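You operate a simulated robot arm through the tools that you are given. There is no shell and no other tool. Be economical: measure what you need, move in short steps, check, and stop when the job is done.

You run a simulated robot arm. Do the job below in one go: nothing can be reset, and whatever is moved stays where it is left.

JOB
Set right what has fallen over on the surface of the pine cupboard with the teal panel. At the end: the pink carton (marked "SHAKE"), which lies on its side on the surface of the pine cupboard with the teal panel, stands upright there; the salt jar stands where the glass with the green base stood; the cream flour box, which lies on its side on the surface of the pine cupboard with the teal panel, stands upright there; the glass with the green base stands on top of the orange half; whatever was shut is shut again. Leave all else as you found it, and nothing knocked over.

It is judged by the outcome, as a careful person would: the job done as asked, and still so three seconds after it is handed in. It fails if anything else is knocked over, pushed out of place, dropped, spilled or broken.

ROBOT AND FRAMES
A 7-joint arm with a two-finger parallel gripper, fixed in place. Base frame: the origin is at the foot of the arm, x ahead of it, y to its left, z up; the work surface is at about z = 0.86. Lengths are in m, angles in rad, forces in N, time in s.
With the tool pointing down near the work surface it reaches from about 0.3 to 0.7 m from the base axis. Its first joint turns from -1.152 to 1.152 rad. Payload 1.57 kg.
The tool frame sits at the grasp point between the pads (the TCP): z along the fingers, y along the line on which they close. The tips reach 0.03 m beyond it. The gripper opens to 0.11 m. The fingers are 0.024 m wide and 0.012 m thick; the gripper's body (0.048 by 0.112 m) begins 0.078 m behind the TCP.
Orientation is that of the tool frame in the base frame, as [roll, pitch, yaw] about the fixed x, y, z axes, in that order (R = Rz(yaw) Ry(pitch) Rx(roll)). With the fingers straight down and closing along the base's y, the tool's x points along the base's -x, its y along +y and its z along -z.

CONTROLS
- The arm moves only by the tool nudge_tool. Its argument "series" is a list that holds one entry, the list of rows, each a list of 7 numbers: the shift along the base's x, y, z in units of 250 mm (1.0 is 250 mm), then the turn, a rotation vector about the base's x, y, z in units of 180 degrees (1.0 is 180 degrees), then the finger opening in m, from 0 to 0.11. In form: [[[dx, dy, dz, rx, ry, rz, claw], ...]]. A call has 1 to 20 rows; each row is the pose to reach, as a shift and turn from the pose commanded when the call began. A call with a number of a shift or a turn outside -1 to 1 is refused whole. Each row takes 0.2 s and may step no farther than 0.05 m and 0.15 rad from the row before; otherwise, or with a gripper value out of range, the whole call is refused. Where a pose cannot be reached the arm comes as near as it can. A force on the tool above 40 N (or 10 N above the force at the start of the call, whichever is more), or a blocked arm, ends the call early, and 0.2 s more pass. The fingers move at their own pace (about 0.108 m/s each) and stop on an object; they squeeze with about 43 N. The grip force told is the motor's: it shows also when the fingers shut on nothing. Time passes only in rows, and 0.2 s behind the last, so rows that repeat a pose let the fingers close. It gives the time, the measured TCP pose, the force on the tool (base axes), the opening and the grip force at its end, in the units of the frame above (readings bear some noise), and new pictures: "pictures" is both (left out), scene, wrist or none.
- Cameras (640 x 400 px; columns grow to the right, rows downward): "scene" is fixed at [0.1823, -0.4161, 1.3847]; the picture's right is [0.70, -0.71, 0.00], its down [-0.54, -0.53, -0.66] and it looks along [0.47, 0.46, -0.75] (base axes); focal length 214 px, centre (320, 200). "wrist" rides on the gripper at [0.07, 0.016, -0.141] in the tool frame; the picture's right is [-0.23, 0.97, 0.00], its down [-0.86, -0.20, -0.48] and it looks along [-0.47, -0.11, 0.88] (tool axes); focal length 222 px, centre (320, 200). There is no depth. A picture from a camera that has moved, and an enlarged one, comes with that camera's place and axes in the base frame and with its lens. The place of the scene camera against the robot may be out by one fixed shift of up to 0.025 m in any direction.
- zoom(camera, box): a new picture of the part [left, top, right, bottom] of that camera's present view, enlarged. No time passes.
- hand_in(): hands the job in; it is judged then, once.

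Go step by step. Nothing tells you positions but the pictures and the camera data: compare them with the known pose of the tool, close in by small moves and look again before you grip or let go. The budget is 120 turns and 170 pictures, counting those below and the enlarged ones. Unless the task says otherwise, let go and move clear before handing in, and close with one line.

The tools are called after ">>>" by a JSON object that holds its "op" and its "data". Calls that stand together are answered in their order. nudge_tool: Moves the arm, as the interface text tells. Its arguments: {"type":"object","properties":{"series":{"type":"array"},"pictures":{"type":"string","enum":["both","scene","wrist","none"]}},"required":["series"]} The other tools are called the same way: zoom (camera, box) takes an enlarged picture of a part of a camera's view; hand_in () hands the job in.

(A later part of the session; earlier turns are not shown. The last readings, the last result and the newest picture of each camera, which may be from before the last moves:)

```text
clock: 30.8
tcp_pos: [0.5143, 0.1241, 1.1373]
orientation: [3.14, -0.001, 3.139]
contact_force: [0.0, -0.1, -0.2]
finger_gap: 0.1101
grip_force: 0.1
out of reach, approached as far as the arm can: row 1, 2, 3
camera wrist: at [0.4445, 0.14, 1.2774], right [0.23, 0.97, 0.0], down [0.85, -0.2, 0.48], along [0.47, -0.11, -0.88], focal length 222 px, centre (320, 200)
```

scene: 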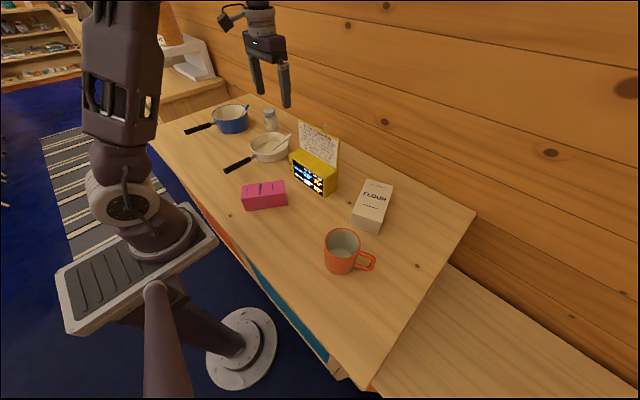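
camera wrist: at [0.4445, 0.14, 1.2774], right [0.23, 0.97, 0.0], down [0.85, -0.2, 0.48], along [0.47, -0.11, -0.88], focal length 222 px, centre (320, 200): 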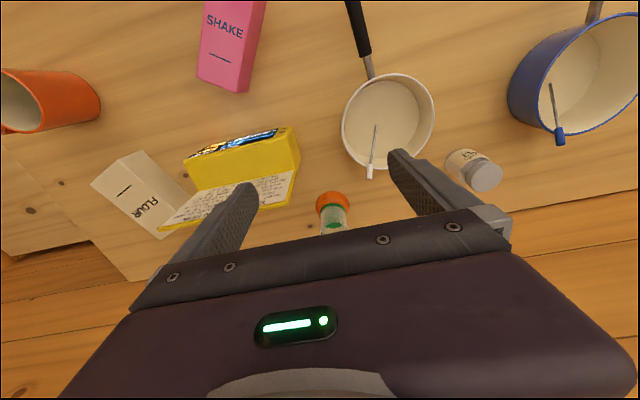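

The glass is still standing on the orange. Next is the pink carton: I'll go above its upper half, with the fingers closing across its width.

>>> {"op": "nudge_tool", "data": {"series": [[[-0.11, -0.05, -0.05, 0, 0, -0.032, 0.11], [-0.22, -0.1, -0.1, 0, 0, -0.064, 0.11], [-0.34, -0.15, -0.16, 0, 0, -0.096, 0.11], [-0.46, -0.2, -0.22, 0, 0, -0.128, 0.11], [-0.57, -0.25, -0.28, 0, 0, -0.16, 0.11], [-0.68, -0.308, -0.348, 0, 0, -0.192, 0.11], [-0.68, -0.308, -0.348, 0, 0, -0.192, 0.11]]]}}

```text
clock: 32.4
tcp_pos: [0.3443, 0.0433, 1.049]
orientation: [-3.141, 0.001, 2.532]
contact_force: [-0.2, -0.8, -0.4]
finger_gap: 0.1099
grip_force: 0.2
camera wrist: at [0.2962, 0.0974, 1.1902], right [0.74, 0.67, 0.0], down [0.59, -0.65, 0.48], along [0.32, -0.35, -0.88], focal length 222 px, centre (320, 200)
```

scene: 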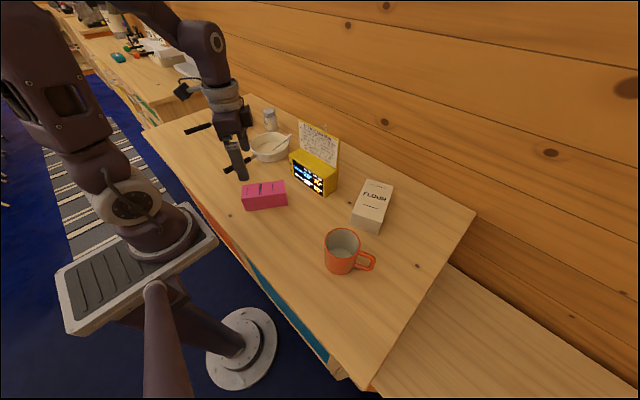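
wrist: 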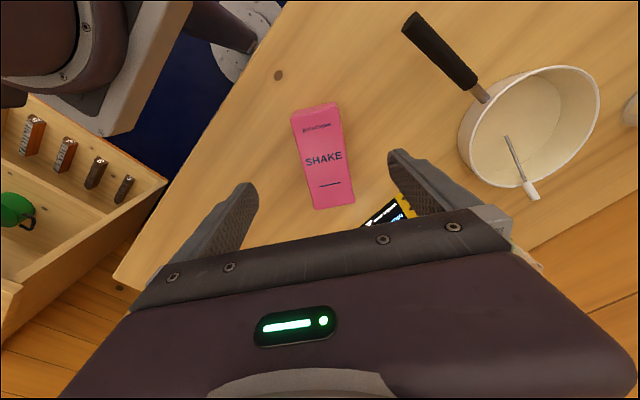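

The gripper is aligned and centred on the carton to within a few mm. I'll lower and grip.

>>> {"op": "nudge_tool", "data": {"pictures": "wrist", "series": [[[0.008, 0.013, -0.15, 0, 0, 0, 0.11], [0.008, 0.013, -0.3, 0, 0, 0, 0.11], [0.008, 0.013, -0.45, 0, 0, 0, 0.11], [0.008, 0.013, -0.55, 0, 0, 0, 0.11], [0.008, 0.013, -0.616, 0, 0, 0, 0.11], [0.008, 0.013, -0.616, 0, 0, 0, 0.09], [0.008, 0.013, -0.616, 0, 0, 0, 0.07], [0.008, 0.013, -0.616, 0, 0, 0, 0.04], [0.008, 0.013, -0.616, 0, 0, 0, 0.04]]]}}

```text
clock: 34.4
tcp_pos: [0.3477, 0.046, 0.8973]
orientation: [3.141, 0.0, 2.539]
contact_force: [-0.1, -0.4, 0.1]
finger_gap: 0.059
grip_force: 42.4
camera wrist: at [0.2993, 0.1002, 1.0376], right [0.74, 0.67, 0.0], down [0.59, -0.65, 0.48], along [0.32, -0.35, -0.88], focal length 222 px, centre (320, 200)
```

wrist: 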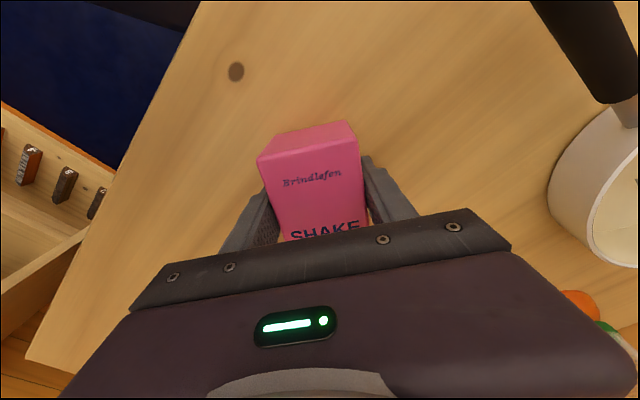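

The carton is gripped. I'll lift it and yaw so its top end points forward-left.

>>> {"op": "nudge_tool", "data": {"series": [[[0, 0, 0.1, 0, 0, 0, 0.04], [0, 0, 0.28, 0, 0, 0, 0.04], [0, 0, 0.46, 0, 0, 0, 0.04], [0, 0, 0.64, 0, 0, 0, 0.04], [0.02, -0.01, 0.8, 0, 0, -0.043, 0.04], [0.04, -0.02, 0.8, 0, 0, -0.086, 0.04], [0.07, -0.03, 0.8, 0, 0, -0.129, 0.04], [0.1, -0.04, 0.8, 0, 0, -0.172, 0.04], [0.13, -0.05, 0.8, 0, 0, -0.215, 0.04], [0.16, -0.06, 0.8, 0, 0, -0.258, 0.04], [0.19, -0.07, 0.8, 0, 0, -0.301, 0.04], [0.21, -0.08, 0.8, 0, 0, -0.344, 0.04], [0.23, -0.08, 0.8, 0, 0, -0.387, 0.04], [0.25, -0.08, 0.8, 0, 0, -0.43, 0.04], [0.25, -0.08, 0.8, 0, 0, -0.474, 0.04], [0.25, -0.08, 0.8, 0, 0, -0.474, 0.04]]]}}

```text
clock: 37.8
tcp_pos: [0.4105, 0.0276, 1.096]
orientation: [-3.141, -0.001, 1.044]
contact_force: [-0.3, -0.9, 0.3]
finger_gap: 0.059
grip_force: 42.9
camera wrist: at [0.4593, 0.0802, 1.2379], right [0.73, -0.69, 0.0], down [-0.6, -0.64, 0.48], along [-0.33, -0.35, -0.88], focal length 222 px, centre (320, 200)
```

scene: 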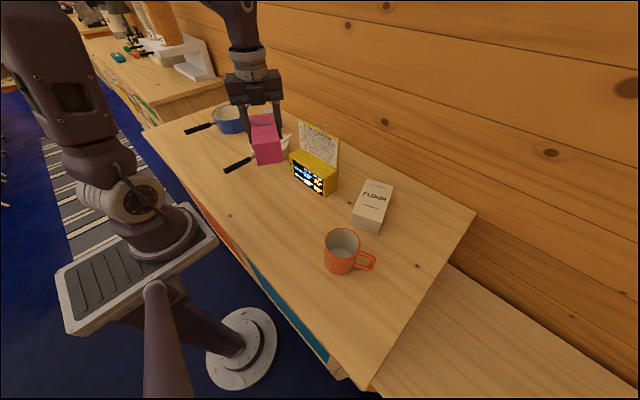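
wrist: 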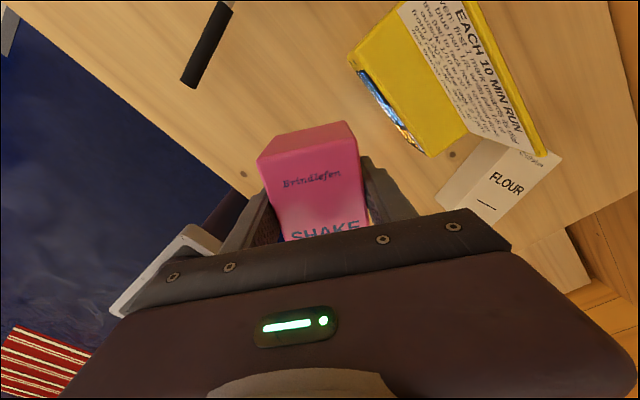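

The box is held and its top end points forward-left. Next I pitch by 90° so it stands upright, still up in the air.

>>> {"op": "nudge_tool", "data": {"series": [[[0, 0, 0, 0.036, -0.021, 0, 0.04], [0, 0, 0, 0.072, -0.0419, 0, 0.04], [0, 0, 0, 0.108, -0.0629, 0, 0.04], [0, 0, 0, 0.144, -0.0838, 0, 0.04], [0, 0, 0, 0.18, -0.1048, 0, 0.04], [0, 0, 0, 0.216, -0.1257, 0, 0.04], [0, 0, 0, 0.252, -0.1467, 0, 0.04], [0, 0, 0, 0.288, -0.1677, 0, 0.04], [0, 0, 0, 0.324, -0.1886, 0, 0.04], [0, 0, 0, 0.36, -0.2096, 0, 0.04], [0, 0, 0, 0.396, -0.2305, 0, 0.04], [0, 0, 0, 0.432, -0.2515, 0, 0.04], [0, 0, 0, 0.432, -0.2515, 0, 0.04]]]}}

```text
clock: 40.6
tcp_pos: [0.4105, 0.0282, 1.0967]
orientation: [1.17, -1.567, 3.015]
contact_force: [0.3, -1.1, -0.2]
finger_gap: 0.0591
grip_force: 42.5
camera wrist: at [0.3525, -0.102, 1.1664], right [0.84, -0.49, -0.22], down [-0.41, -0.31, -0.86], along [0.35, 0.81, -0.47], focal length 222 px, centre (320, 200)
```

scene: 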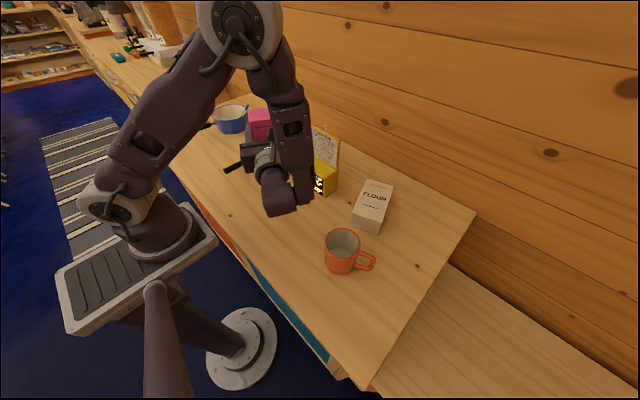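
wrist: 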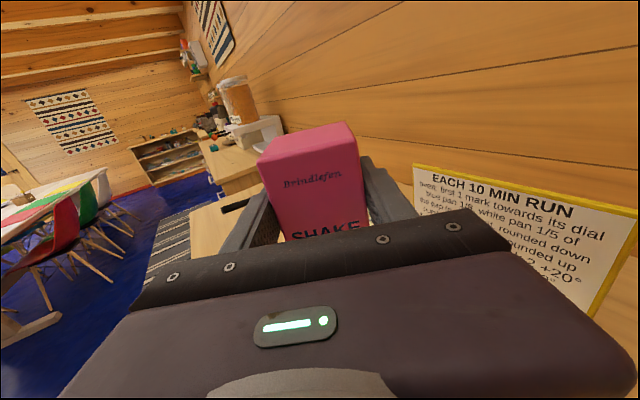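

The carton is upright and within reach. I'll lower part of the way and check the wrist's clearance above the surface.

>>> {"op": "nudge_tool", "data": {"series": [[[0, 0, -0.12, 0, 0, 0, 0.04], [0, 0, -0.24, 0, 0, 0, 0.04], [0, 0, -0.36, 0, 0, 0, 0.04], [0, 0, -0.44, 0, 0, 0, 0.04], [0, 0, -0.44, 0, 0, 0, 0.04]]]}}

>>> {"op": "zoom", "data": {"camera": "scene", "box": [200, 100, 400, 240]}}

```text
clock: 41.8
tcp_pos: [0.4106, 0.0285, 0.9872]
orientation: [1.696, -1.567, 2.49]
contact_force: [-0.8, -0.1, 0.4]
finger_gap: 0.0589
grip_force: 42.8
camera wrist: at [0.3534, -0.1013, 1.0572], right [0.84, -0.49, -0.22], down [-0.41, -0.32, -0.86], along [0.35, 0.81, -0.47], focal length 222 px, centre (320, 200)
```

scene: 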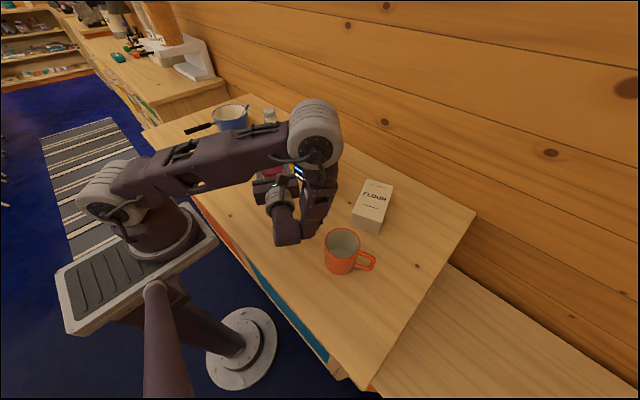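
wrist: 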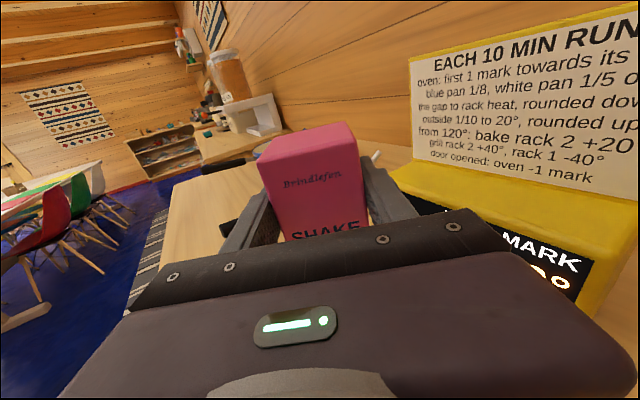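

```text
2.86 times, centred on (300, 170) of scene
camera zoom: at [0.1823, -0.4161, 1.3847], right [0.7, -0.71, 0.0], down [-0.54, -0.53, -0.66], along [0.47, 0.46, -0.75], focal length 613 px, centre (377, 286)
```

zoom: 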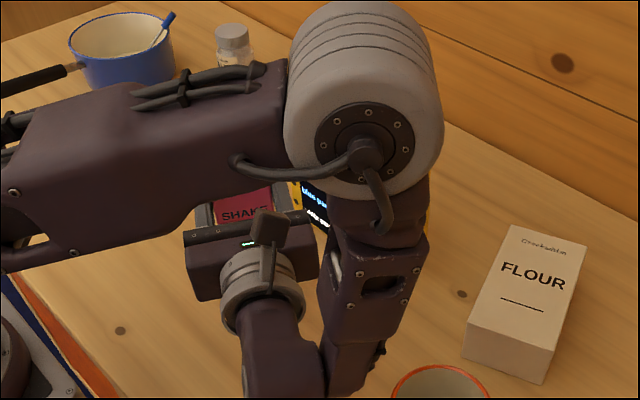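

The elbow is getting close to the radio's card, so I won't go lower here. I'll go back up, un-pitch, and do the mirrored approach with the hand coming from the left (+y) side, where there's more room.

>>> {"op": "nudge_tool", "data": {"pictures": "none", "series": [[[0, 0, 0.12, 0, 0, 0, 0.04], [0, 0, 0.24, 0, 0, 0, 0.04], [0, 0, 0.36, 0, 0, 0, 0.04], [0, 0, 0.48, 0, 0, 0, 0.04], [0, 0, 0.48, -0.036, 0.021, 0, 0.04], [0, 0, 0.48, -0.072, 0.0419, 0, 0.04], [0, 0, 0.48, -0.108, 0.0629, 0, 0.04], [0, 0, 0.48, -0.144, 0.0838, 0, 0.04], [0, 0, 0.48, -0.18, 0.1048, 0, 0.04], [0, 0, 0.48, -0.216, 0.1257, 0, 0.04], [0, 0, 0.48, -0.252, 0.1467, 0, 0.04], [0, 0, 0.48, -0.288, 0.1677, 0, 0.04], [0, 0, 0.48, -0.324, 0.1886, 0, 0.04], [0, 0, 0.48, -0.36, 0.2096, 0, 0.04], [0, 0, 0.48, -0.396, 0.2305, 0, 0.04], [0, 0, 0.48, -0.432, 0.2515, 0, 0.04], [0, 0, 0.48, -0.432, 0.2515, 0, 0.04]]]}}

```text
clock: 45.4
tcp_pos: [0.4097, 0.0283, 1.1078]
orientation: [-3.14, 0.002, 1.048]
contact_force: [0.0, 0.3, 0.1]
finger_gap: 0.0589
grip_force: 43.0
```

>>> {"op": "nudge_tool", "data": {"pictures": "none", "series": [[[0, 0, 0, 0, 0, 0.0447, 0.04], [0, 0, 0, 0, 0, 0.0894, 0.04], [0, 0, 0, 0, 0, 0.1341, 0.04], [0, 0, 0, 0, 0, 0.1788, 0.04], [0, 0, 0, 0, 0, 0.2235, 0.04], [0, 0, 0, 0, 0, 0.2682, 0.04], [0, 0, 0, 0, 0, 0.3129, 0.04], [0, 0, 0, 0, 0, 0.3576, 0.04], [0, 0, 0, 0, 0, 0.4023, 0.04], [0, 0, 0, 0, 0, 0.447, 0.04], [0, 0, 0, 0, 0, 0.4917, 0.04], [0, 0, 0, 0, 0, 0.5364, 0.04], [0, 0, 0, 0, 0, 0.5811, 0.04], [0, 0, 0, 0, 0, 0.6258, 0.04], [0, 0, 0, 0, 0, 0.6705, 0.04]]]}}

>>> {"op": "nudge_tool", "data": {"pictures": "both", "series": [[[-0.01, 0, 0, 0, 0, 0.0447, 0.04], [-0.02, 0, 0, 0, 0, 0.0894, 0.04], [-0.03, -0.01, 0, 0, 0, 0.1341, 0.04], [-0.04, -0.02, 0, 0, 0, 0.1788, 0.04], [-0.05, -0.03, 0, 0, 0, 0.2235, 0.04], [-0.06, -0.04, 0, 0, 0, 0.2682, 0.04], [-0.07, -0.05, 0, 0, 0, 0.3129, 0.04], [-0.08, -0.06, 0, 0, 0, 0.3576, 0.04], [-0.09, -0.07, 0, 0, 0, 0.4023, 0.04], [-0.1, -0.08, 0, 0, 0, 0.447, 0.04], [-0.11, -0.09, 0, 0, 0, 0.4917, 0.04], [-0.12, -0.1, 0, 0, 0, 0.5364, 0.04], [-0.12, -0.1, 0, 0, 0, 0.5811, 0.04], [-0.12, -0.1, 0, 0, 0, 0.6258, 0.04], [-0.12, -0.1, 0, 0, 0, 0.663, 0.04], [-0.12, -0.1, 0, 0, 0, 0.663, 0.04]]]}}

```text
clock: 48.6
tcp_pos: [0.4105, 0.0284, 1.1064]
orientation: [-3.141, 0.0, -3.126]
contact_force: [0.5, 0.3, -1.0]
finger_gap: 0.0585
grip_force: 44.1
```

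```text
clock: 52.0
tcp_pos: [0.3802, 0.0029, 1.106]
orientation: [-3.14, 0.0, -1.044]
contact_force: [0.2, 0.4, -0.6]
finger_gap: 0.0589
grip_force: 43.2
camera wrist: at [0.4007, -0.065, 1.2479], right [-0.96, -0.29, 0.0], down [-0.26, 0.84, 0.48], along [-0.14, 0.46, -0.88], focal length 222 px, centre (320, 200)
```

scene: 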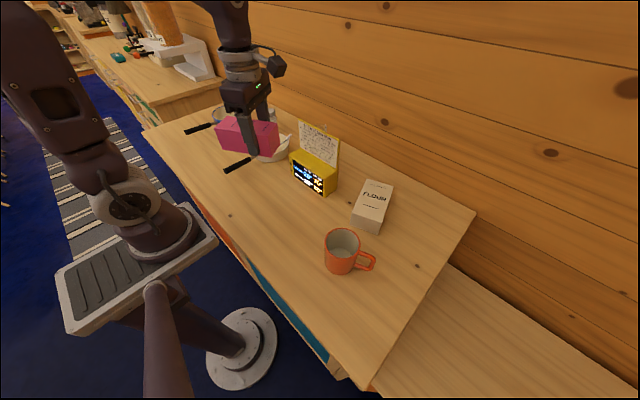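
wrist: 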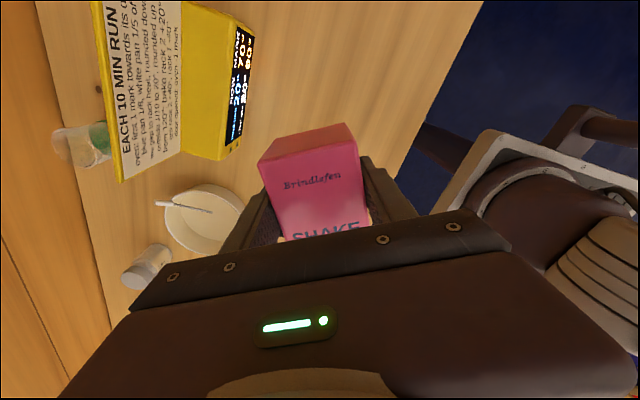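

Now I pitch 90° toward this side, at height.

>>> {"op": "nudge_tool", "data": {"series": [[[0, 0, 0, -0.036, -0.021, 0, 0.04], [0, 0, 0, -0.072, -0.0419, 0, 0.04], [0, 0, 0, -0.108, -0.0629, 0, 0.04], [0, 0, 0, -0.144, -0.0838, 0, 0.04], [0, 0, 0, -0.18, -0.1048, 0, 0.04], [0, 0, 0, -0.216, -0.1257, 0, 0.04], [0, 0, 0, -0.252, -0.1467, 0, 0.04], [0, 0, 0, -0.288, -0.1677, 0, 0.04], [0, 0, 0, -0.324, -0.1886, 0, 0.04], [0, 0, 0, -0.36, -0.2096, 0, 0.04], [0, 0, 0, -0.396, -0.2305, 0, 0.04], [0, 0, 0, -0.432, -0.2515, 0, 0.04], [0, 0, 0, -0.432, -0.2515, 0, 0.04]]]}}

```text
clock: 54.8
tcp_pos: [0.3762, 0.0208, 1.1096]
orientation: [2.708, -1.526, -0.639]
contact_force: [0.3, 0.2, -0.2]
finger_gap: 0.0587
grip_force: 43.2
out of reach, approached as far as the arm can: row 8, 9, 10, 11, 12, 13
camera wrist: at [0.2962, 0.1349, 1.1852], right [-0.86, -0.46, -0.21], down [-0.08, 0.54, -0.84], along [0.5, -0.71, -0.5], focal length 222 px, centre (320, 200)
```

scene: 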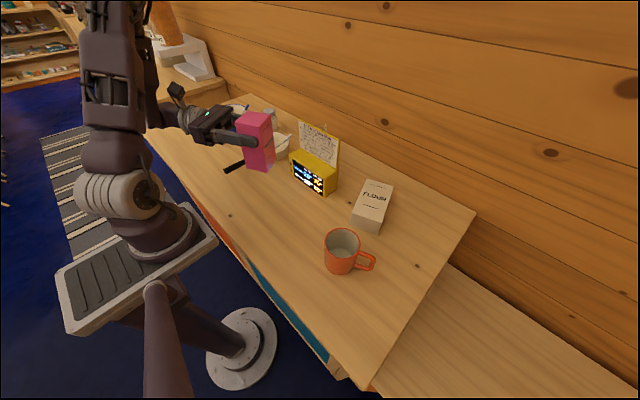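
wrist: 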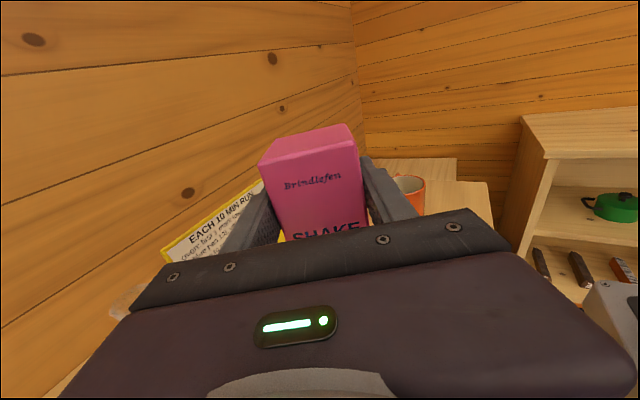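

It is nearly there but slightly out of reach. I'll shift outward a little so the full pose becomes reachable.

>>> {"op": "nudge_tool", "data": {"series": [[[0.1, 0, -0.06, 0, 0, 0, 0.04], [0.2, 0, -0.12, 0, 0, 0, 0.04], [0.24, 0, -0.2, 0, 0, 0, 0.04], [0.24, 0, -0.28, 0, 0, 0, 0.04], [0.24, 0, -0.28, 0, 0, 0, 0.04]]]}}

```text
clock: 56.0
tcp_pos: [0.4371, 0.0205, 1.0396]
orientation: [2.71, -1.525, -0.642]
contact_force: [0.1, 1.5, -0.5]
finger_gap: 0.059
grip_force: 43.0
camera wrist: at [0.3575, 0.1358, 1.1156], right [-0.86, -0.46, -0.21], down [-0.08, 0.54, -0.84], along [0.5, -0.71, -0.5], focal length 222 px, centre (320, 200)
```

scene: 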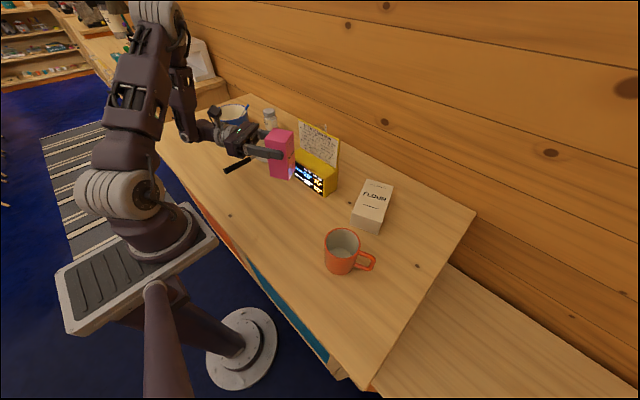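
wrist: 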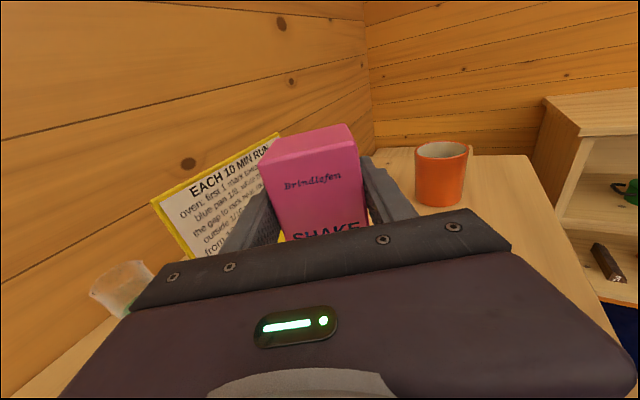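

The hand now comes in from the left with the elbow high, which is good. I'll leave about 7° of forward lean to keep the wrist clear of the pan handle, and go down near (0.42, -0.04).

>>> {"op": "nudge_tool", "data": {"series": [[[-0.03, -0.1, 0, 0.008, 0.002, 0, 0.04], [-0.068, -0.242, 0, 0.016, 0.004, 0, 0.04], [-0.068, -0.242, -0.1, 0.0245, 0.0061, 0, 0.04], [-0.068, -0.242, -0.18, 0.0245, 0.0061, 0, 0.04], [-0.068, -0.242, -0.18, 0.0245, 0.0061, 0, 0.04]]]}}

>>> {"op": "zoom", "data": {"camera": "scene", "box": [160, 80, 340, 220]}}

```text
clock: 57.2
tcp_pos: [0.4186, -0.0361, 0.9908]
orientation: [-3.109, -1.452, -1.108]
contact_force: [-0.1, 0.7, -0.4]
finger_gap: 0.0591
grip_force: 43.0
out of reach, approached as far as the arm can: row 2, 3, 4, 5
camera wrist: at [0.3404, 0.0735, 1.0758], right [-0.87, -0.44, -0.23], down [-0.1, 0.6, -0.79], along [0.49, -0.67, -0.57], focal length 222 px, centre (320, 200)
```

scene: 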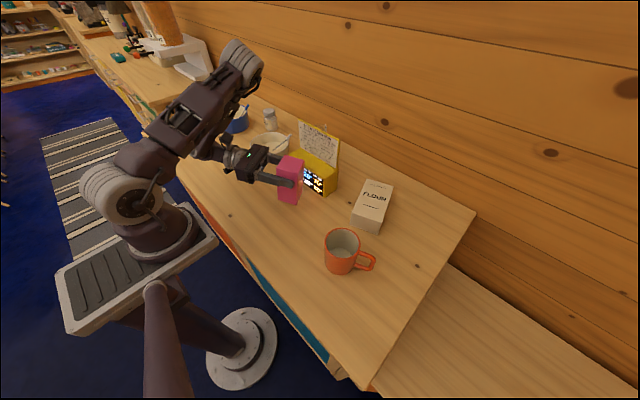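
wrist: 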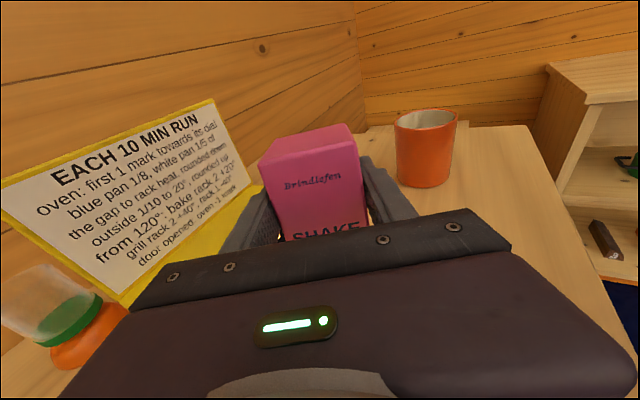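

```text
2.86 times, centred on (250, 150) of scene
camera zoom: at [0.1823, -0.4161, 1.3847], right [0.7, -0.71, 0.0], down [-0.54, -0.53, -0.66], along [0.47, 0.46, -0.75], focal length 613 px, centre (520, 343)
```

zoom: 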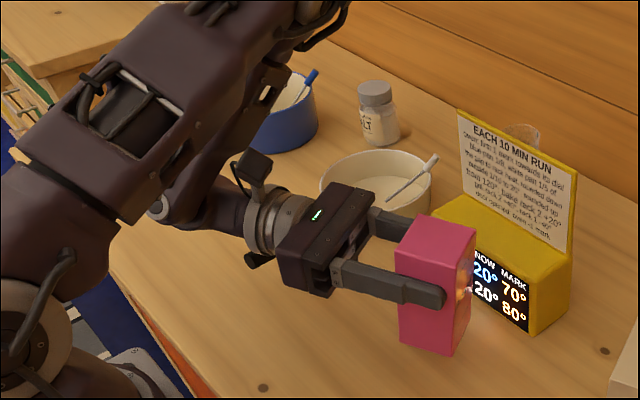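

That's a good pose, leaning 7° forward, and the hand is clear. I'll lower to just above contact.

>>> {"op": "nudge_tool", "data": {"series": [[[0, 0, -0.05, 0, 0, 0, 0.04], [0, 0, -0.1, 0, 0, 0, 0.04], [0, 0, -0.14, 0, 0, 0, 0.04], [0, 0, -0.14, 0, 0, 0, 0.04]]]}}

>>> {"op": "zoom", "data": {"camera": "scene", "box": [160, 80, 340, 220]}}

```text
clock: 58.2
tcp_pos: [0.4168, -0.0346, 0.9551]
orientation: [-3.13, -1.458, -1.08]
contact_force: [-1.5, 2.6, 18.6]
finger_gap: 0.0591
grip_force: 43.4
camera wrist: at [0.3382, 0.0739, 1.0414], right [-0.87, -0.44, -0.23], down [-0.1, 0.6, -0.79], along [0.49, -0.67, -0.56], focal length 222 px, centre (320, 200)
```

scene: 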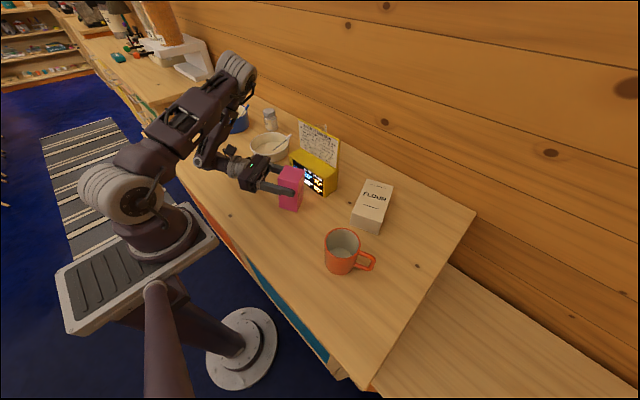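
wrist: 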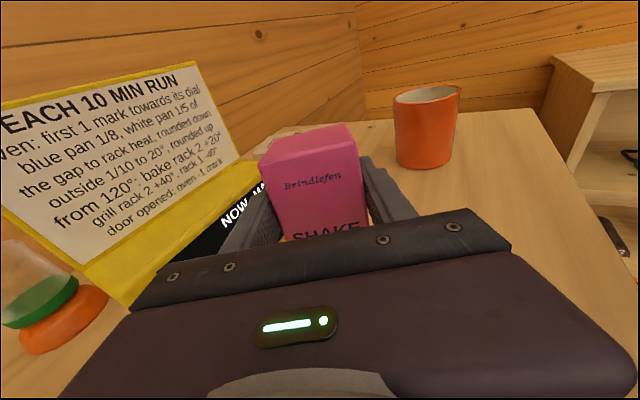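

```text
2.86 times, centred on (250, 150) of scene
camera zoom: at [0.182, -0.416, 1.3848], right [0.7, -0.71, 0.0], down [-0.54, -0.53, -0.66], along [0.47, 0.46, -0.75], focal length 613 px, centre (520, 343)
```

zoom: 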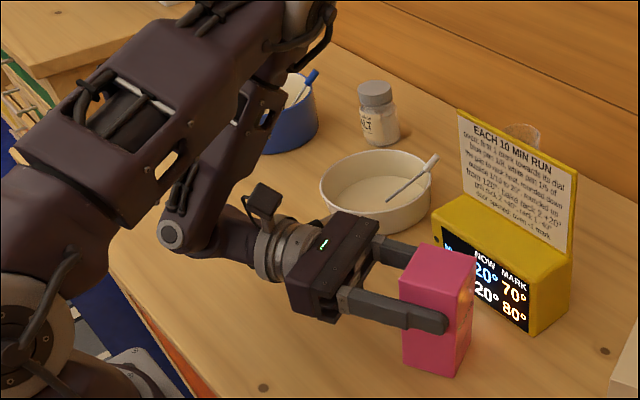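

The carton's lower edge touches the surface. I'll ease up slightly and open slowly so it settles flat.

>>> {"op": "nudge_tool", "data": {"series": [[[0, 0, 0.004, 0, 0, 0, 0.05], [0, 0, 0.006, 0, 0, 0, 0.055], [0, 0, 0.006, 0, 0, 0, 0.058], [0, 0, 0.006, 0, 0, 0, 0.06], [0, 0, 0.006, 0, 0, 0, 0.062], [0, 0, 0.006, 0, 0, 0, 0.066], [0, 0, 0.006, 0, 0, 0, 0.07], [0, 0, 0.006, 0, 0, 0, 0.075], [0, 0, 0.006, 0, 0, 0, 0.075], [0, 0, 0.006, 0, 0, 0, 0.075]]]}}

>>> {"op": "zoom", "data": {"camera": "scene", "box": [160, 80, 340, 220]}}

```text
clock: 60.4
tcp_pos: [0.4173, -0.0351, 0.9567]
orientation: [-3.137, -1.451, -1.077]
contact_force: [-0.1, 1.0, -0.1]
finger_gap: 0.0751
grip_force: 0.0
camera wrist: at [0.3379, 0.074, 1.0422], right [-0.87, -0.44, -0.23], down [-0.1, 0.6, -0.79], along [0.49, -0.66, -0.57], focal length 222 px, centre (320, 200)
```

scene: 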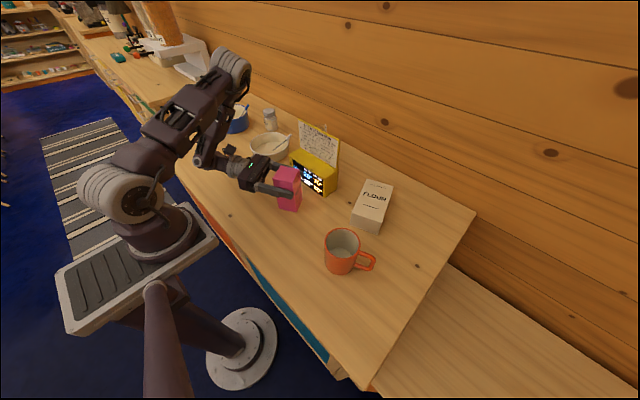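
wrist: 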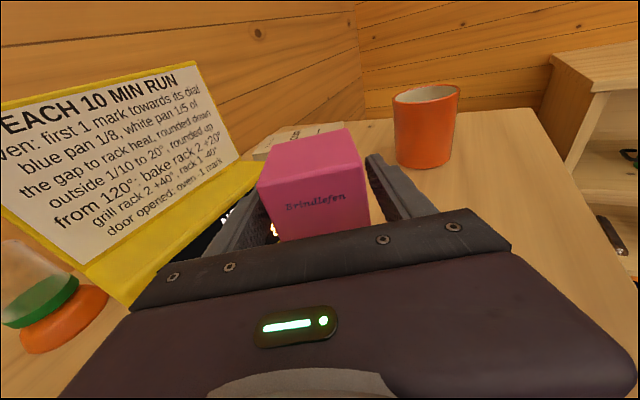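

```text
2.86 times, centred on (250, 150) of scene
camera zoom: at [0.1823, -0.4161, 1.3847], right [0.7, -0.71, 0.0], down [-0.54, -0.53, -0.66], along [0.47, 0.46, -0.75], focal length 613 px, centre (520, 343)
```

zoom: 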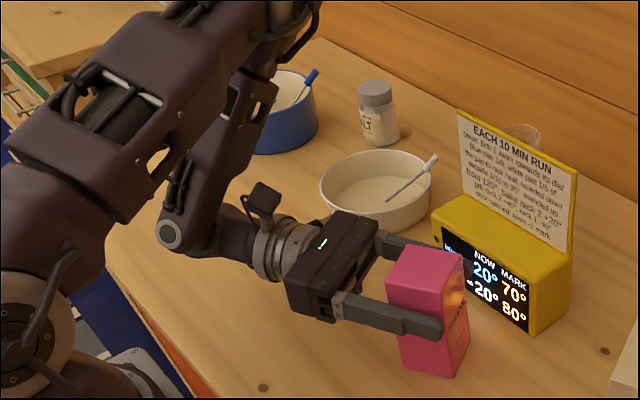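

The carton stands upright. I'll open fully and withdraw backwards and upward.

>>> {"op": "nudge_tool", "data": {"pictures": "none", "series": [[[0, 0, 0.004, 0, 0, 0, 0.085], [0, 0, 0.008, 0, 0, 0, 0.1], [0, 0, 0.012, 0, 0, 0, 0.105], [-0.03, 0.055, 0.04, 0, 0, 0, 0.105], [-0.07, 0.13, 0.08, 0, 0, 0, 0.105], [-0.11, 0.205, 0.13, 0, 0, 0, 0.105], [-0.15, 0.28, 0.18, 0, 0, 0, 0.105], [-0.17, 0.33, 0.3, 0, 0, 0, 0.105], [-0.17, 0.33, 0.45, 0, 0, 0, 0.105], [-0.17, 0.33, 0.6, 0, 0, 0, 0.105]]]}}

>>> {"op": "zoom", "data": {"camera": "scene", "box": [160, 80, 380, 250]}}

```text
clock: 62.6
tcp_pos: [0.3712, 0.0473, 1.105]
orientation: [-3.141, -1.451, -1.071]
contact_force: [0.4, -0.7, 0.2]
finger_gap: 0.1049
grip_force: 0.0
```

```text
2.35 times, centred on (270, 165) of scene
camera zoom: at [0.1823, -0.4161, 1.3847], right [0.7, -0.71, 0.0], down [-0.54, -0.53, -0.66], along [0.47, 0.46, -0.75], focal length 505 px, centre (438, 282)
```

zoom: 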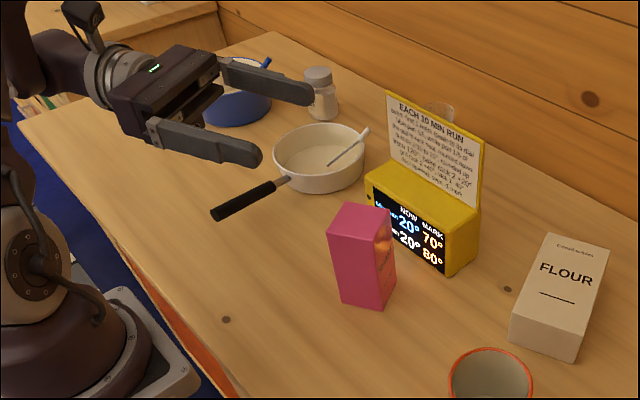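

The carton stands, and everything else is undisturbed. Now I un-pitch the tool and head for the flour box.

>>> {"op": "nudge_tool", "data": {"pictures": "none", "series": [[[0, 0, 0, 0.0369, 0.02, 0, 0.11], [0, 0, 0.02, 0.0738, 0.0402, 0, 0.11], [0, 0, 0.04, 0.1107, 0.0604, 0, 0.11], [0, 0, 0.06, 0.1476, 0.0805, 0, 0.11], [0, 0, 0.08, 0.1845, 0.1007, 0, 0.11], [0, 0, 0.1, 0.2214, 0.1208, 0, 0.11], [0, 0, 0.12, 0.2583, 0.1409, 0, 0.11], [0, 0, 0.14, 0.2952, 0.161, 0, 0.11], [0, 0, 0.16, 0.3321, 0.1812, 0, 0.11], [0, 0, 0.18, 0.369, 0.2013, 0, 0.11], [0, 0, 0.2, 0.4056, 0.2213, 0, 0.11], [0, 0, 0.2, 0.4056, 0.2213, 0, 0.11]]]}}

```text
clock: 65.2
tcp_pos: [0.3723, 0.0481, 1.1556]
orientation: [3.141, 0.001, -1.072]
contact_force: [0.8, -0.4, 0.2]
finger_gap: 0.1098
grip_force: 0.0
```

>>> {"op": "nudge_tool", "data": {"series": [[[0.06, -0.08, 0, 0, 0, -0.0448, 0.11], [0.12, -0.16, 0, 0, 0, -0.0897, 0.11], [0.18, -0.25, 0, 0, 0, -0.1345, 0.11], [0.24, -0.33, 0, 0, 0, -0.179, 0.11], [0.31, -0.42, 0, 0, 0, -0.224, 0.11], [0.37, -0.5, 0, 0, 0, -0.269, 0.11], [0.44, -0.58, 0, 0, 0, -0.314, 0.11], [0.5, -0.67, 0, 0, 0, -0.3585, 0.11], [0.56, -0.75, 0, 0, 0, -0.403, 0.11], [0.62, -0.83, -0.03, 0, 0, -0.448, 0.11], [0.66, -0.92, -0.06, 0, 0, -0.493, 0.11], [0.7, -1.0, -0.1, 0, 0, -0.538, 0.11], [0.7, -1.0, -0.1, 0, 0, -0.538, 0.11]]]}}

```text
clock: 68.0
tcp_pos: [0.5482, -0.2025, 1.1301]
orientation: [3.141, -0.001, -2.765]
contact_force: [0.4, 0.1, -0.6]
finger_gap: 0.1099
grip_force: 0.0
camera wrist: at [0.4778, -0.2123, 1.2718], right [-0.15, 0.99, 0.0], down [0.87, 0.13, 0.48], along [0.47, 0.07, -0.88], focal length 222 px, centre (320, 200)
```

scene: 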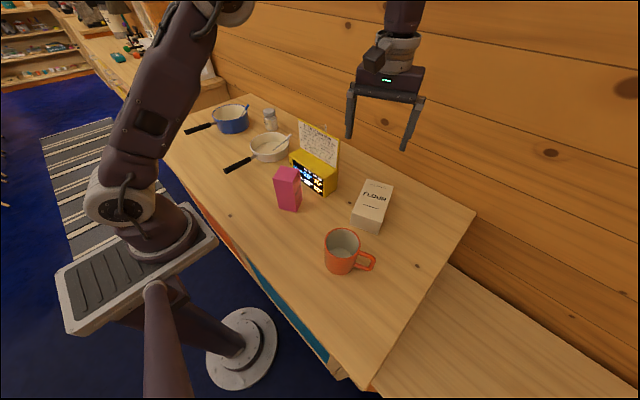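
wrist: 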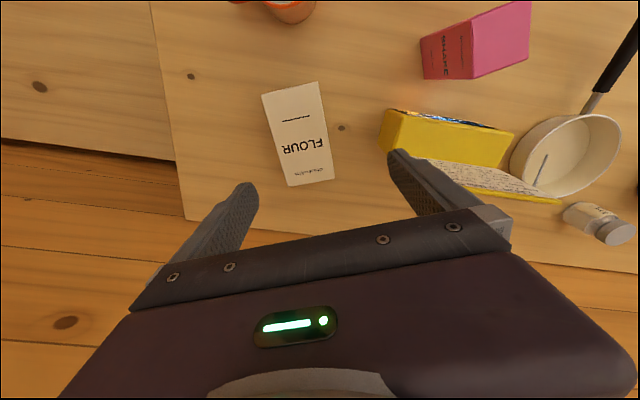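

>>> {"op": "zoom", "data": {"camera": "wrist", "box": [220, 60, 380, 210]}}

```text
2.67 times, centred on (300, 135) of wrist
camera zoom: at [0.4778, -0.2123, 1.2718], right [-0.15, 0.99, 0.0], down [0.87, 0.13, 0.48], along [0.47, 0.07, -0.88], focal length 592 px, centre (373, 373)
```

zoom: 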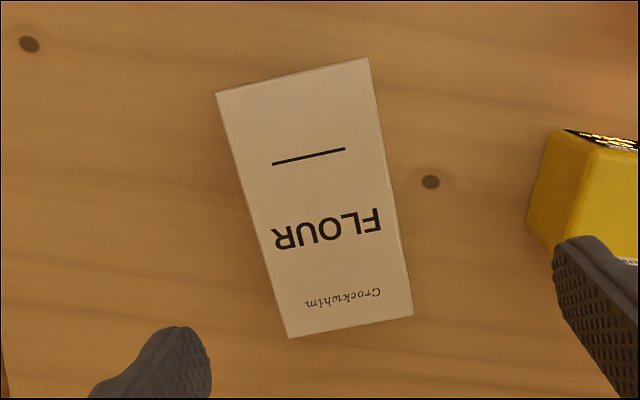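

The flour box is about 0.084 × 0.149 × 0.06, centred at (0.566, -0.229), with its top end pointing away at 19.5°. I'll approach with a slight 8° back-tilt, 0.10 m from its bottom.

>>> {"op": "nudge_tool", "data": {"series": [[[0.06, -0.03, -0.1, 0, 0, -0.004, 0.11], [0.12, -0.05, -0.25, 0, 0, -0.008, 0.11], [0.167, -0.072, -0.4, -0.004, 0.01, -0.0115, 0.11], [0.167, -0.072, -0.5, -0.0075, 0.021, -0.0115, 0.11], [0.167, -0.072, -0.58, -0.0148, 0.0419, -0.0115, 0.11], [0.167, -0.072, -0.58, -0.0148, 0.0419, -0.0115, 0.11]]]}}

>>> {"op": "zoom", "data": {"camera": "wrist", "box": [200, 60, 440, 240]}}

```text
clock: 69.4
tcp_pos: [0.5901, -0.219, 0.9838]
orientation: [3.137, -0.142, -2.798]
contact_force: [-0.2, 0.3, 0.0]
finger_gap: 0.1097
grip_force: 0.0
camera wrist: at [0.5388, -0.2206, 1.1355], right [-0.12, 0.99, -0.03], down [0.93, 0.12, 0.35], along [0.35, 0.01, -0.94], focal length 222 px, centre (320, 200)
```

scene: 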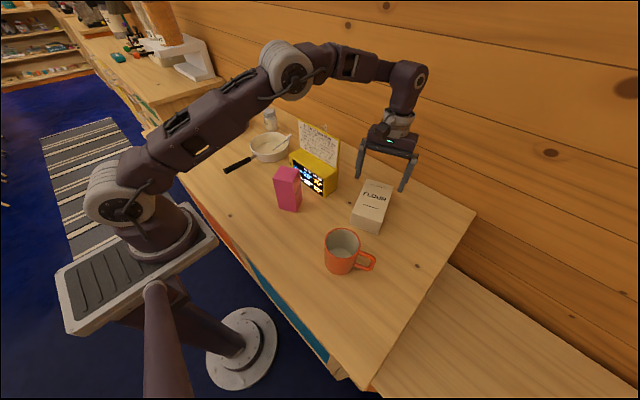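
wrist: 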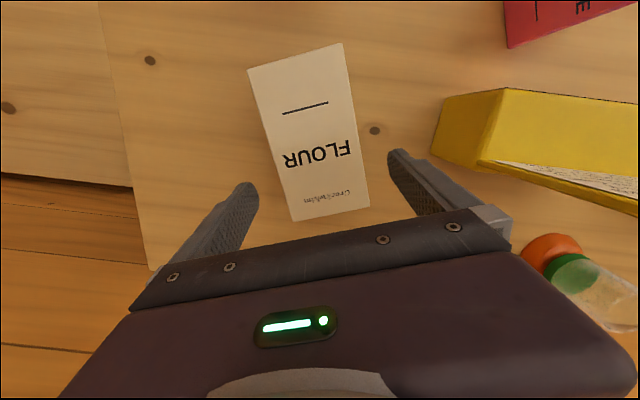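

```text
2.22 times, centred on (320, 150) of wrist
camera zoom: at [0.5388, -0.2206, 1.1355], right [-0.12, 0.99, -0.03], down [0.93, 0.12, 0.35], along [0.35, 0.01, -0.94], focal length 494 px, centre (320, 311)
```

zoom: 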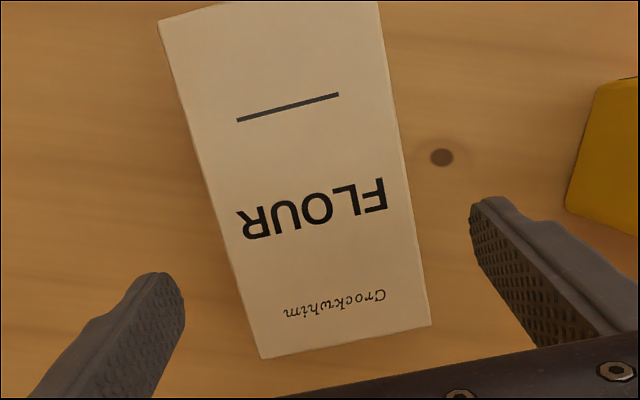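

The gripper is centred. I'll lower and close on it.

>>> {"op": "nudge_tool", "data": {"series": [[[0, 0, -0.12, 0, 0, 0, 0.11], [0, 0, -0.24, 0, 0, 0, 0.11], [0, 0, -0.335, 0, 0, 0, 0.11], [0, 0, -0.335, 0, 0, 0, 0.11], [0, 0, -0.335, 0, 0, 0, 0.095], [0, 0, -0.335, 0, 0, 0, 0.08], [0, 0, -0.335, 0, 0, 0, 0.06], [0, 0, -0.335, 0, 0, 0, 0.06]]]}}

```text
clock: 71.2
tcp_pos: [0.5893, -0.2217, 0.9016]
orientation: [3.138, -0.14, -2.8]
contact_force: [0.2, 0.9, -0.1]
finger_gap: 0.0848
grip_force: 42.9
camera wrist: at [0.5373, -0.2229, 1.0521], right [-0.12, 0.99, -0.03], down [0.93, 0.12, 0.35], along [0.35, 0.01, -0.94], focal length 222 px, centre (320, 200)
```

scene: 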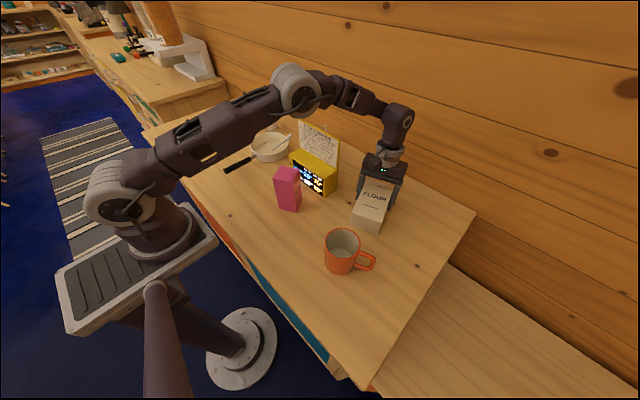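
wrist: 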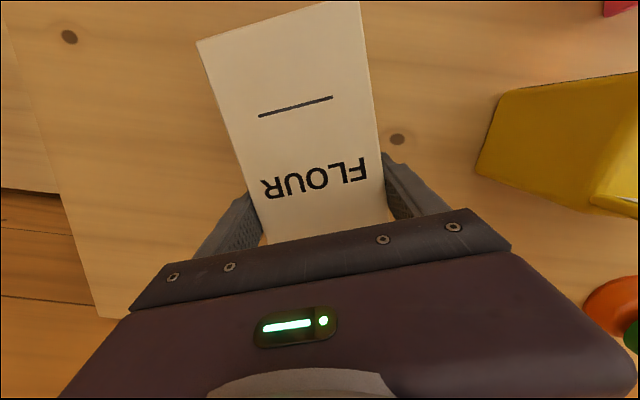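

The box is gripped. I'll lift, draw it back a little, and yaw so the hand's later path goes between the mug and the carton.

>>> {"op": "nudge_tool", "data": {"series": [[[0, 0, 0.1, 0, 0, 0, 0.06], [0, 0, 0.26, 0, 0, 0, 0.06], [-0.04, 0, 0.42, 0, 0, 0, 0.06], [-0.08, -0.02, 0.58, 0, 0, 0, 0.06], [-0.13, -0.04, 0.74, 0, 0, 0, 0.06], [-0.17, -0.06, 0.8, 0, 0, -0.041, 0.06], [-0.2, -0.08, 0.8, 0, 0, -0.082, 0.06], [-0.2, -0.08, 0.8, 0, 0, -0.123, 0.06], [-0.2, -0.08, 0.8, 0, 0, -0.164, 0.06], [-0.2, -0.08, 0.8, 0, 0, -0.205, 0.06], [-0.2, -0.08, 0.8, 0, 0, -0.247, 0.06], [-0.2, -0.08, 0.8, 0, 0, -0.247, 0.06]]]}}

```text
clock: 73.8
tcp_pos: [0.54, -0.2396, 1.1017]
orientation: [3.138, -0.142, 2.707]
contact_force: [0.2, -0.7, -5.8]
finger_gap: 0.0847
grip_force: 43.2
camera wrist: at [0.5013, -0.2048, 1.2521], right [0.61, 0.79, -0.03], down [0.74, -0.57, 0.35], along [0.26, -0.24, -0.94], focal length 222 px, centre (320, 200)
```

scene: 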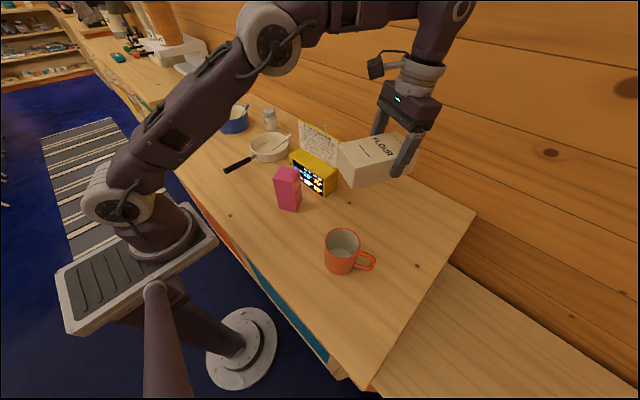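
wrist: 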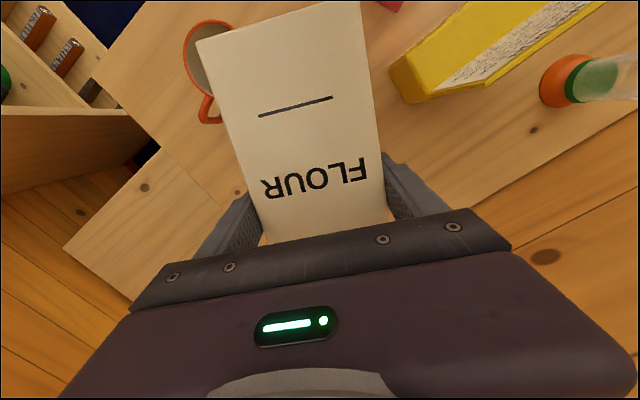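

The flour box weighs about 0.6 kg and hasn't slipped. Now I pitch 90° to bring it upright, still in the air.

>>> {"op": "nudge_tool", "data": {"series": [[[0, 0, 0, -0.0175, -0.0378, 0, 0.06], [0, 0, 0, -0.0351, -0.0756, 0, 0.06], [0, 0, 0, -0.0526, -0.1134, 0, 0.06], [0, 0, 0, -0.0702, -0.1512, 0, 0.06], [0, 0, 0, -0.0877, -0.189, 0, 0.06], [0, 0, 0, -0.1053, -0.2268, 0, 0.06], [0, 0, 0, -0.1228, -0.2645, 0, 0.06], [0, 0, 0, -0.1403, -0.3023, 0, 0.06], [0, 0, 0, -0.1579, -0.3401, 0, 0.06], [0, 0, 0, -0.1754, -0.3779, 0, 0.06], [0, 0, 0, -0.193, -0.4157, 0, 0.06], [0, 0, 0, -0.2105, -0.4535, 0, 0.06], [0, 0, 0, -0.2105, -0.4535, 0, 0.06]]]}}

>>> {"op": "zoom", "data": {"camera": "scene", "box": [220, 80, 440, 280]}}

```text
clock: 76.6
tcp_pos: [0.5392, -0.2403, 1.1012]
orientation: [-3.129, 1.429, 2.721]
contact_force: [-0.4, -0.8, -5.3]
finger_gap: 0.0848
grip_force: 43.0
camera wrist: at [0.4096, -0.1623, 1.0525], right [0.44, 0.87, 0.22], down [-0.4, -0.03, 0.91], along [0.8, -0.49, 0.34], focal length 222 px, centre (320, 200)
```

scene: 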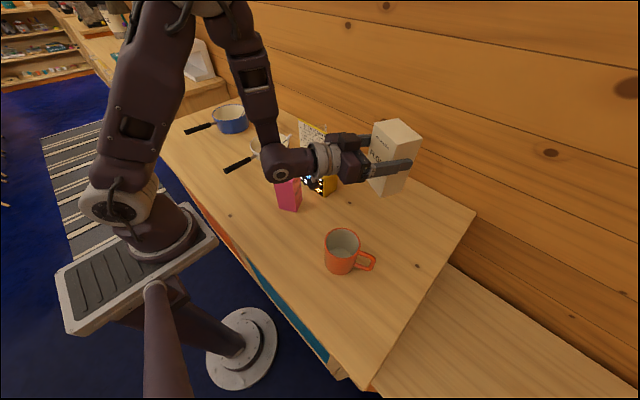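
wrist: 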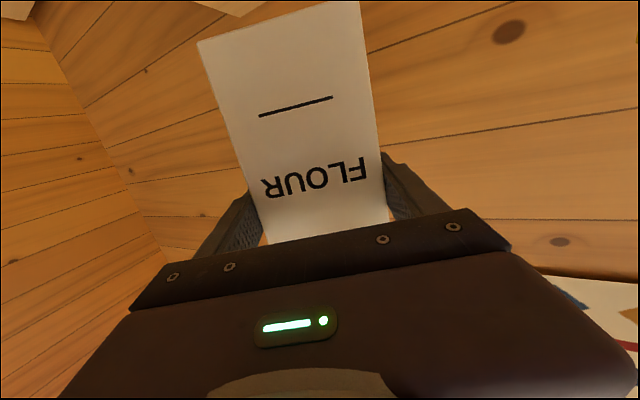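

```text
2.00 times, centred on (330, 180) of scene
camera zoom: at [0.1824, -0.4161, 1.3847], right [0.7, -0.71, 0.0], down [-0.54, -0.53, -0.66], along [0.47, 0.46, -0.75], focal length 429 px, centre (300, 240)
```

zoom: 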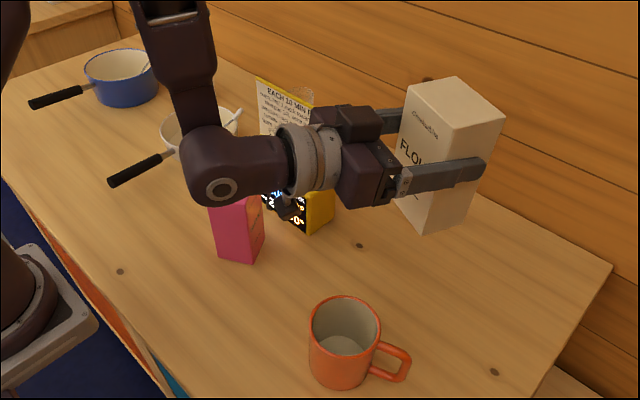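

It's upright with a good elbow-high configuration and clear space around. I'll lower to just above the surface.

>>> {"op": "nudge_tool", "data": {"series": [[[0.02, 0, -0.1, 0, 0, 0, 0.06], [0.04, 0, -0.2, 0, 0, 0, 0.06], [0.06, 0, -0.3, 0, 0, 0, 0.06], [0.06, 0, -0.4, 0, 0, 0, 0.06], [0.06, 0, -0.49, 0, 0, 0, 0.06], [0.06, 0, -0.49, 0, 0, 0, 0.06]]]}}

>>> {"op": "zoom", "data": {"camera": "scene", "box": [220, 80, 440, 280]}}

```text
clock: 78.0
tcp_pos: [0.5543, -0.2395, 0.98]
orientation: [-3.129, 1.429, 2.722]
contact_force: [0.7, 0.9, -6.1]
finger_gap: 0.0847
grip_force: 43.2
camera wrist: at [0.4248, -0.1613, 0.9301], right [0.44, 0.87, 0.22], down [-0.4, -0.03, 0.91], along [0.8, -0.49, 0.34], focal length 222 px, centre (320, 200)
```

scene: 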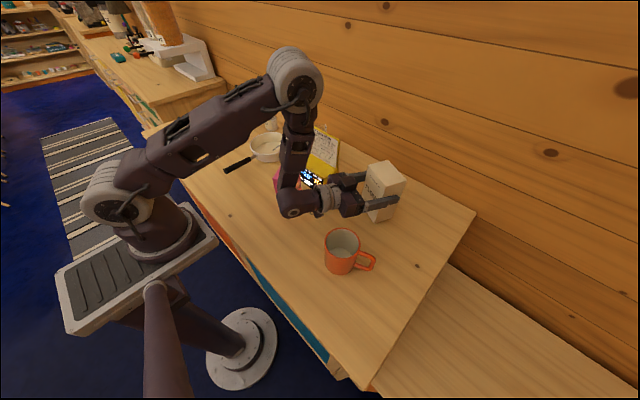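
wrist: 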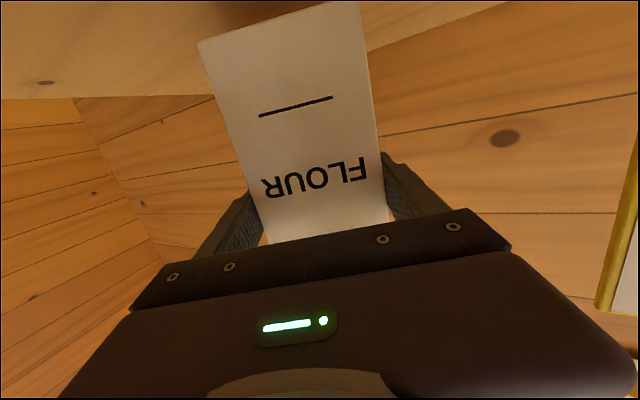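

```text
2.00 times, centred on (330, 180) of scene
camera zoom: at [0.1824, -0.4161, 1.3847], right [0.7, -0.71, 0.0], down [-0.54, -0.53, -0.66], along [0.47, 0.46, -0.75], focal length 429 px, centre (300, 240)
```

zoom: 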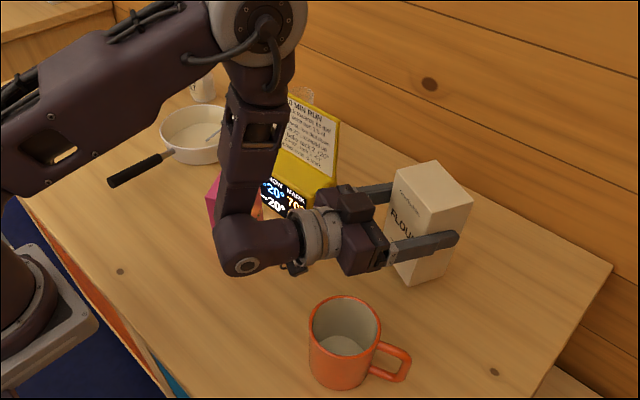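

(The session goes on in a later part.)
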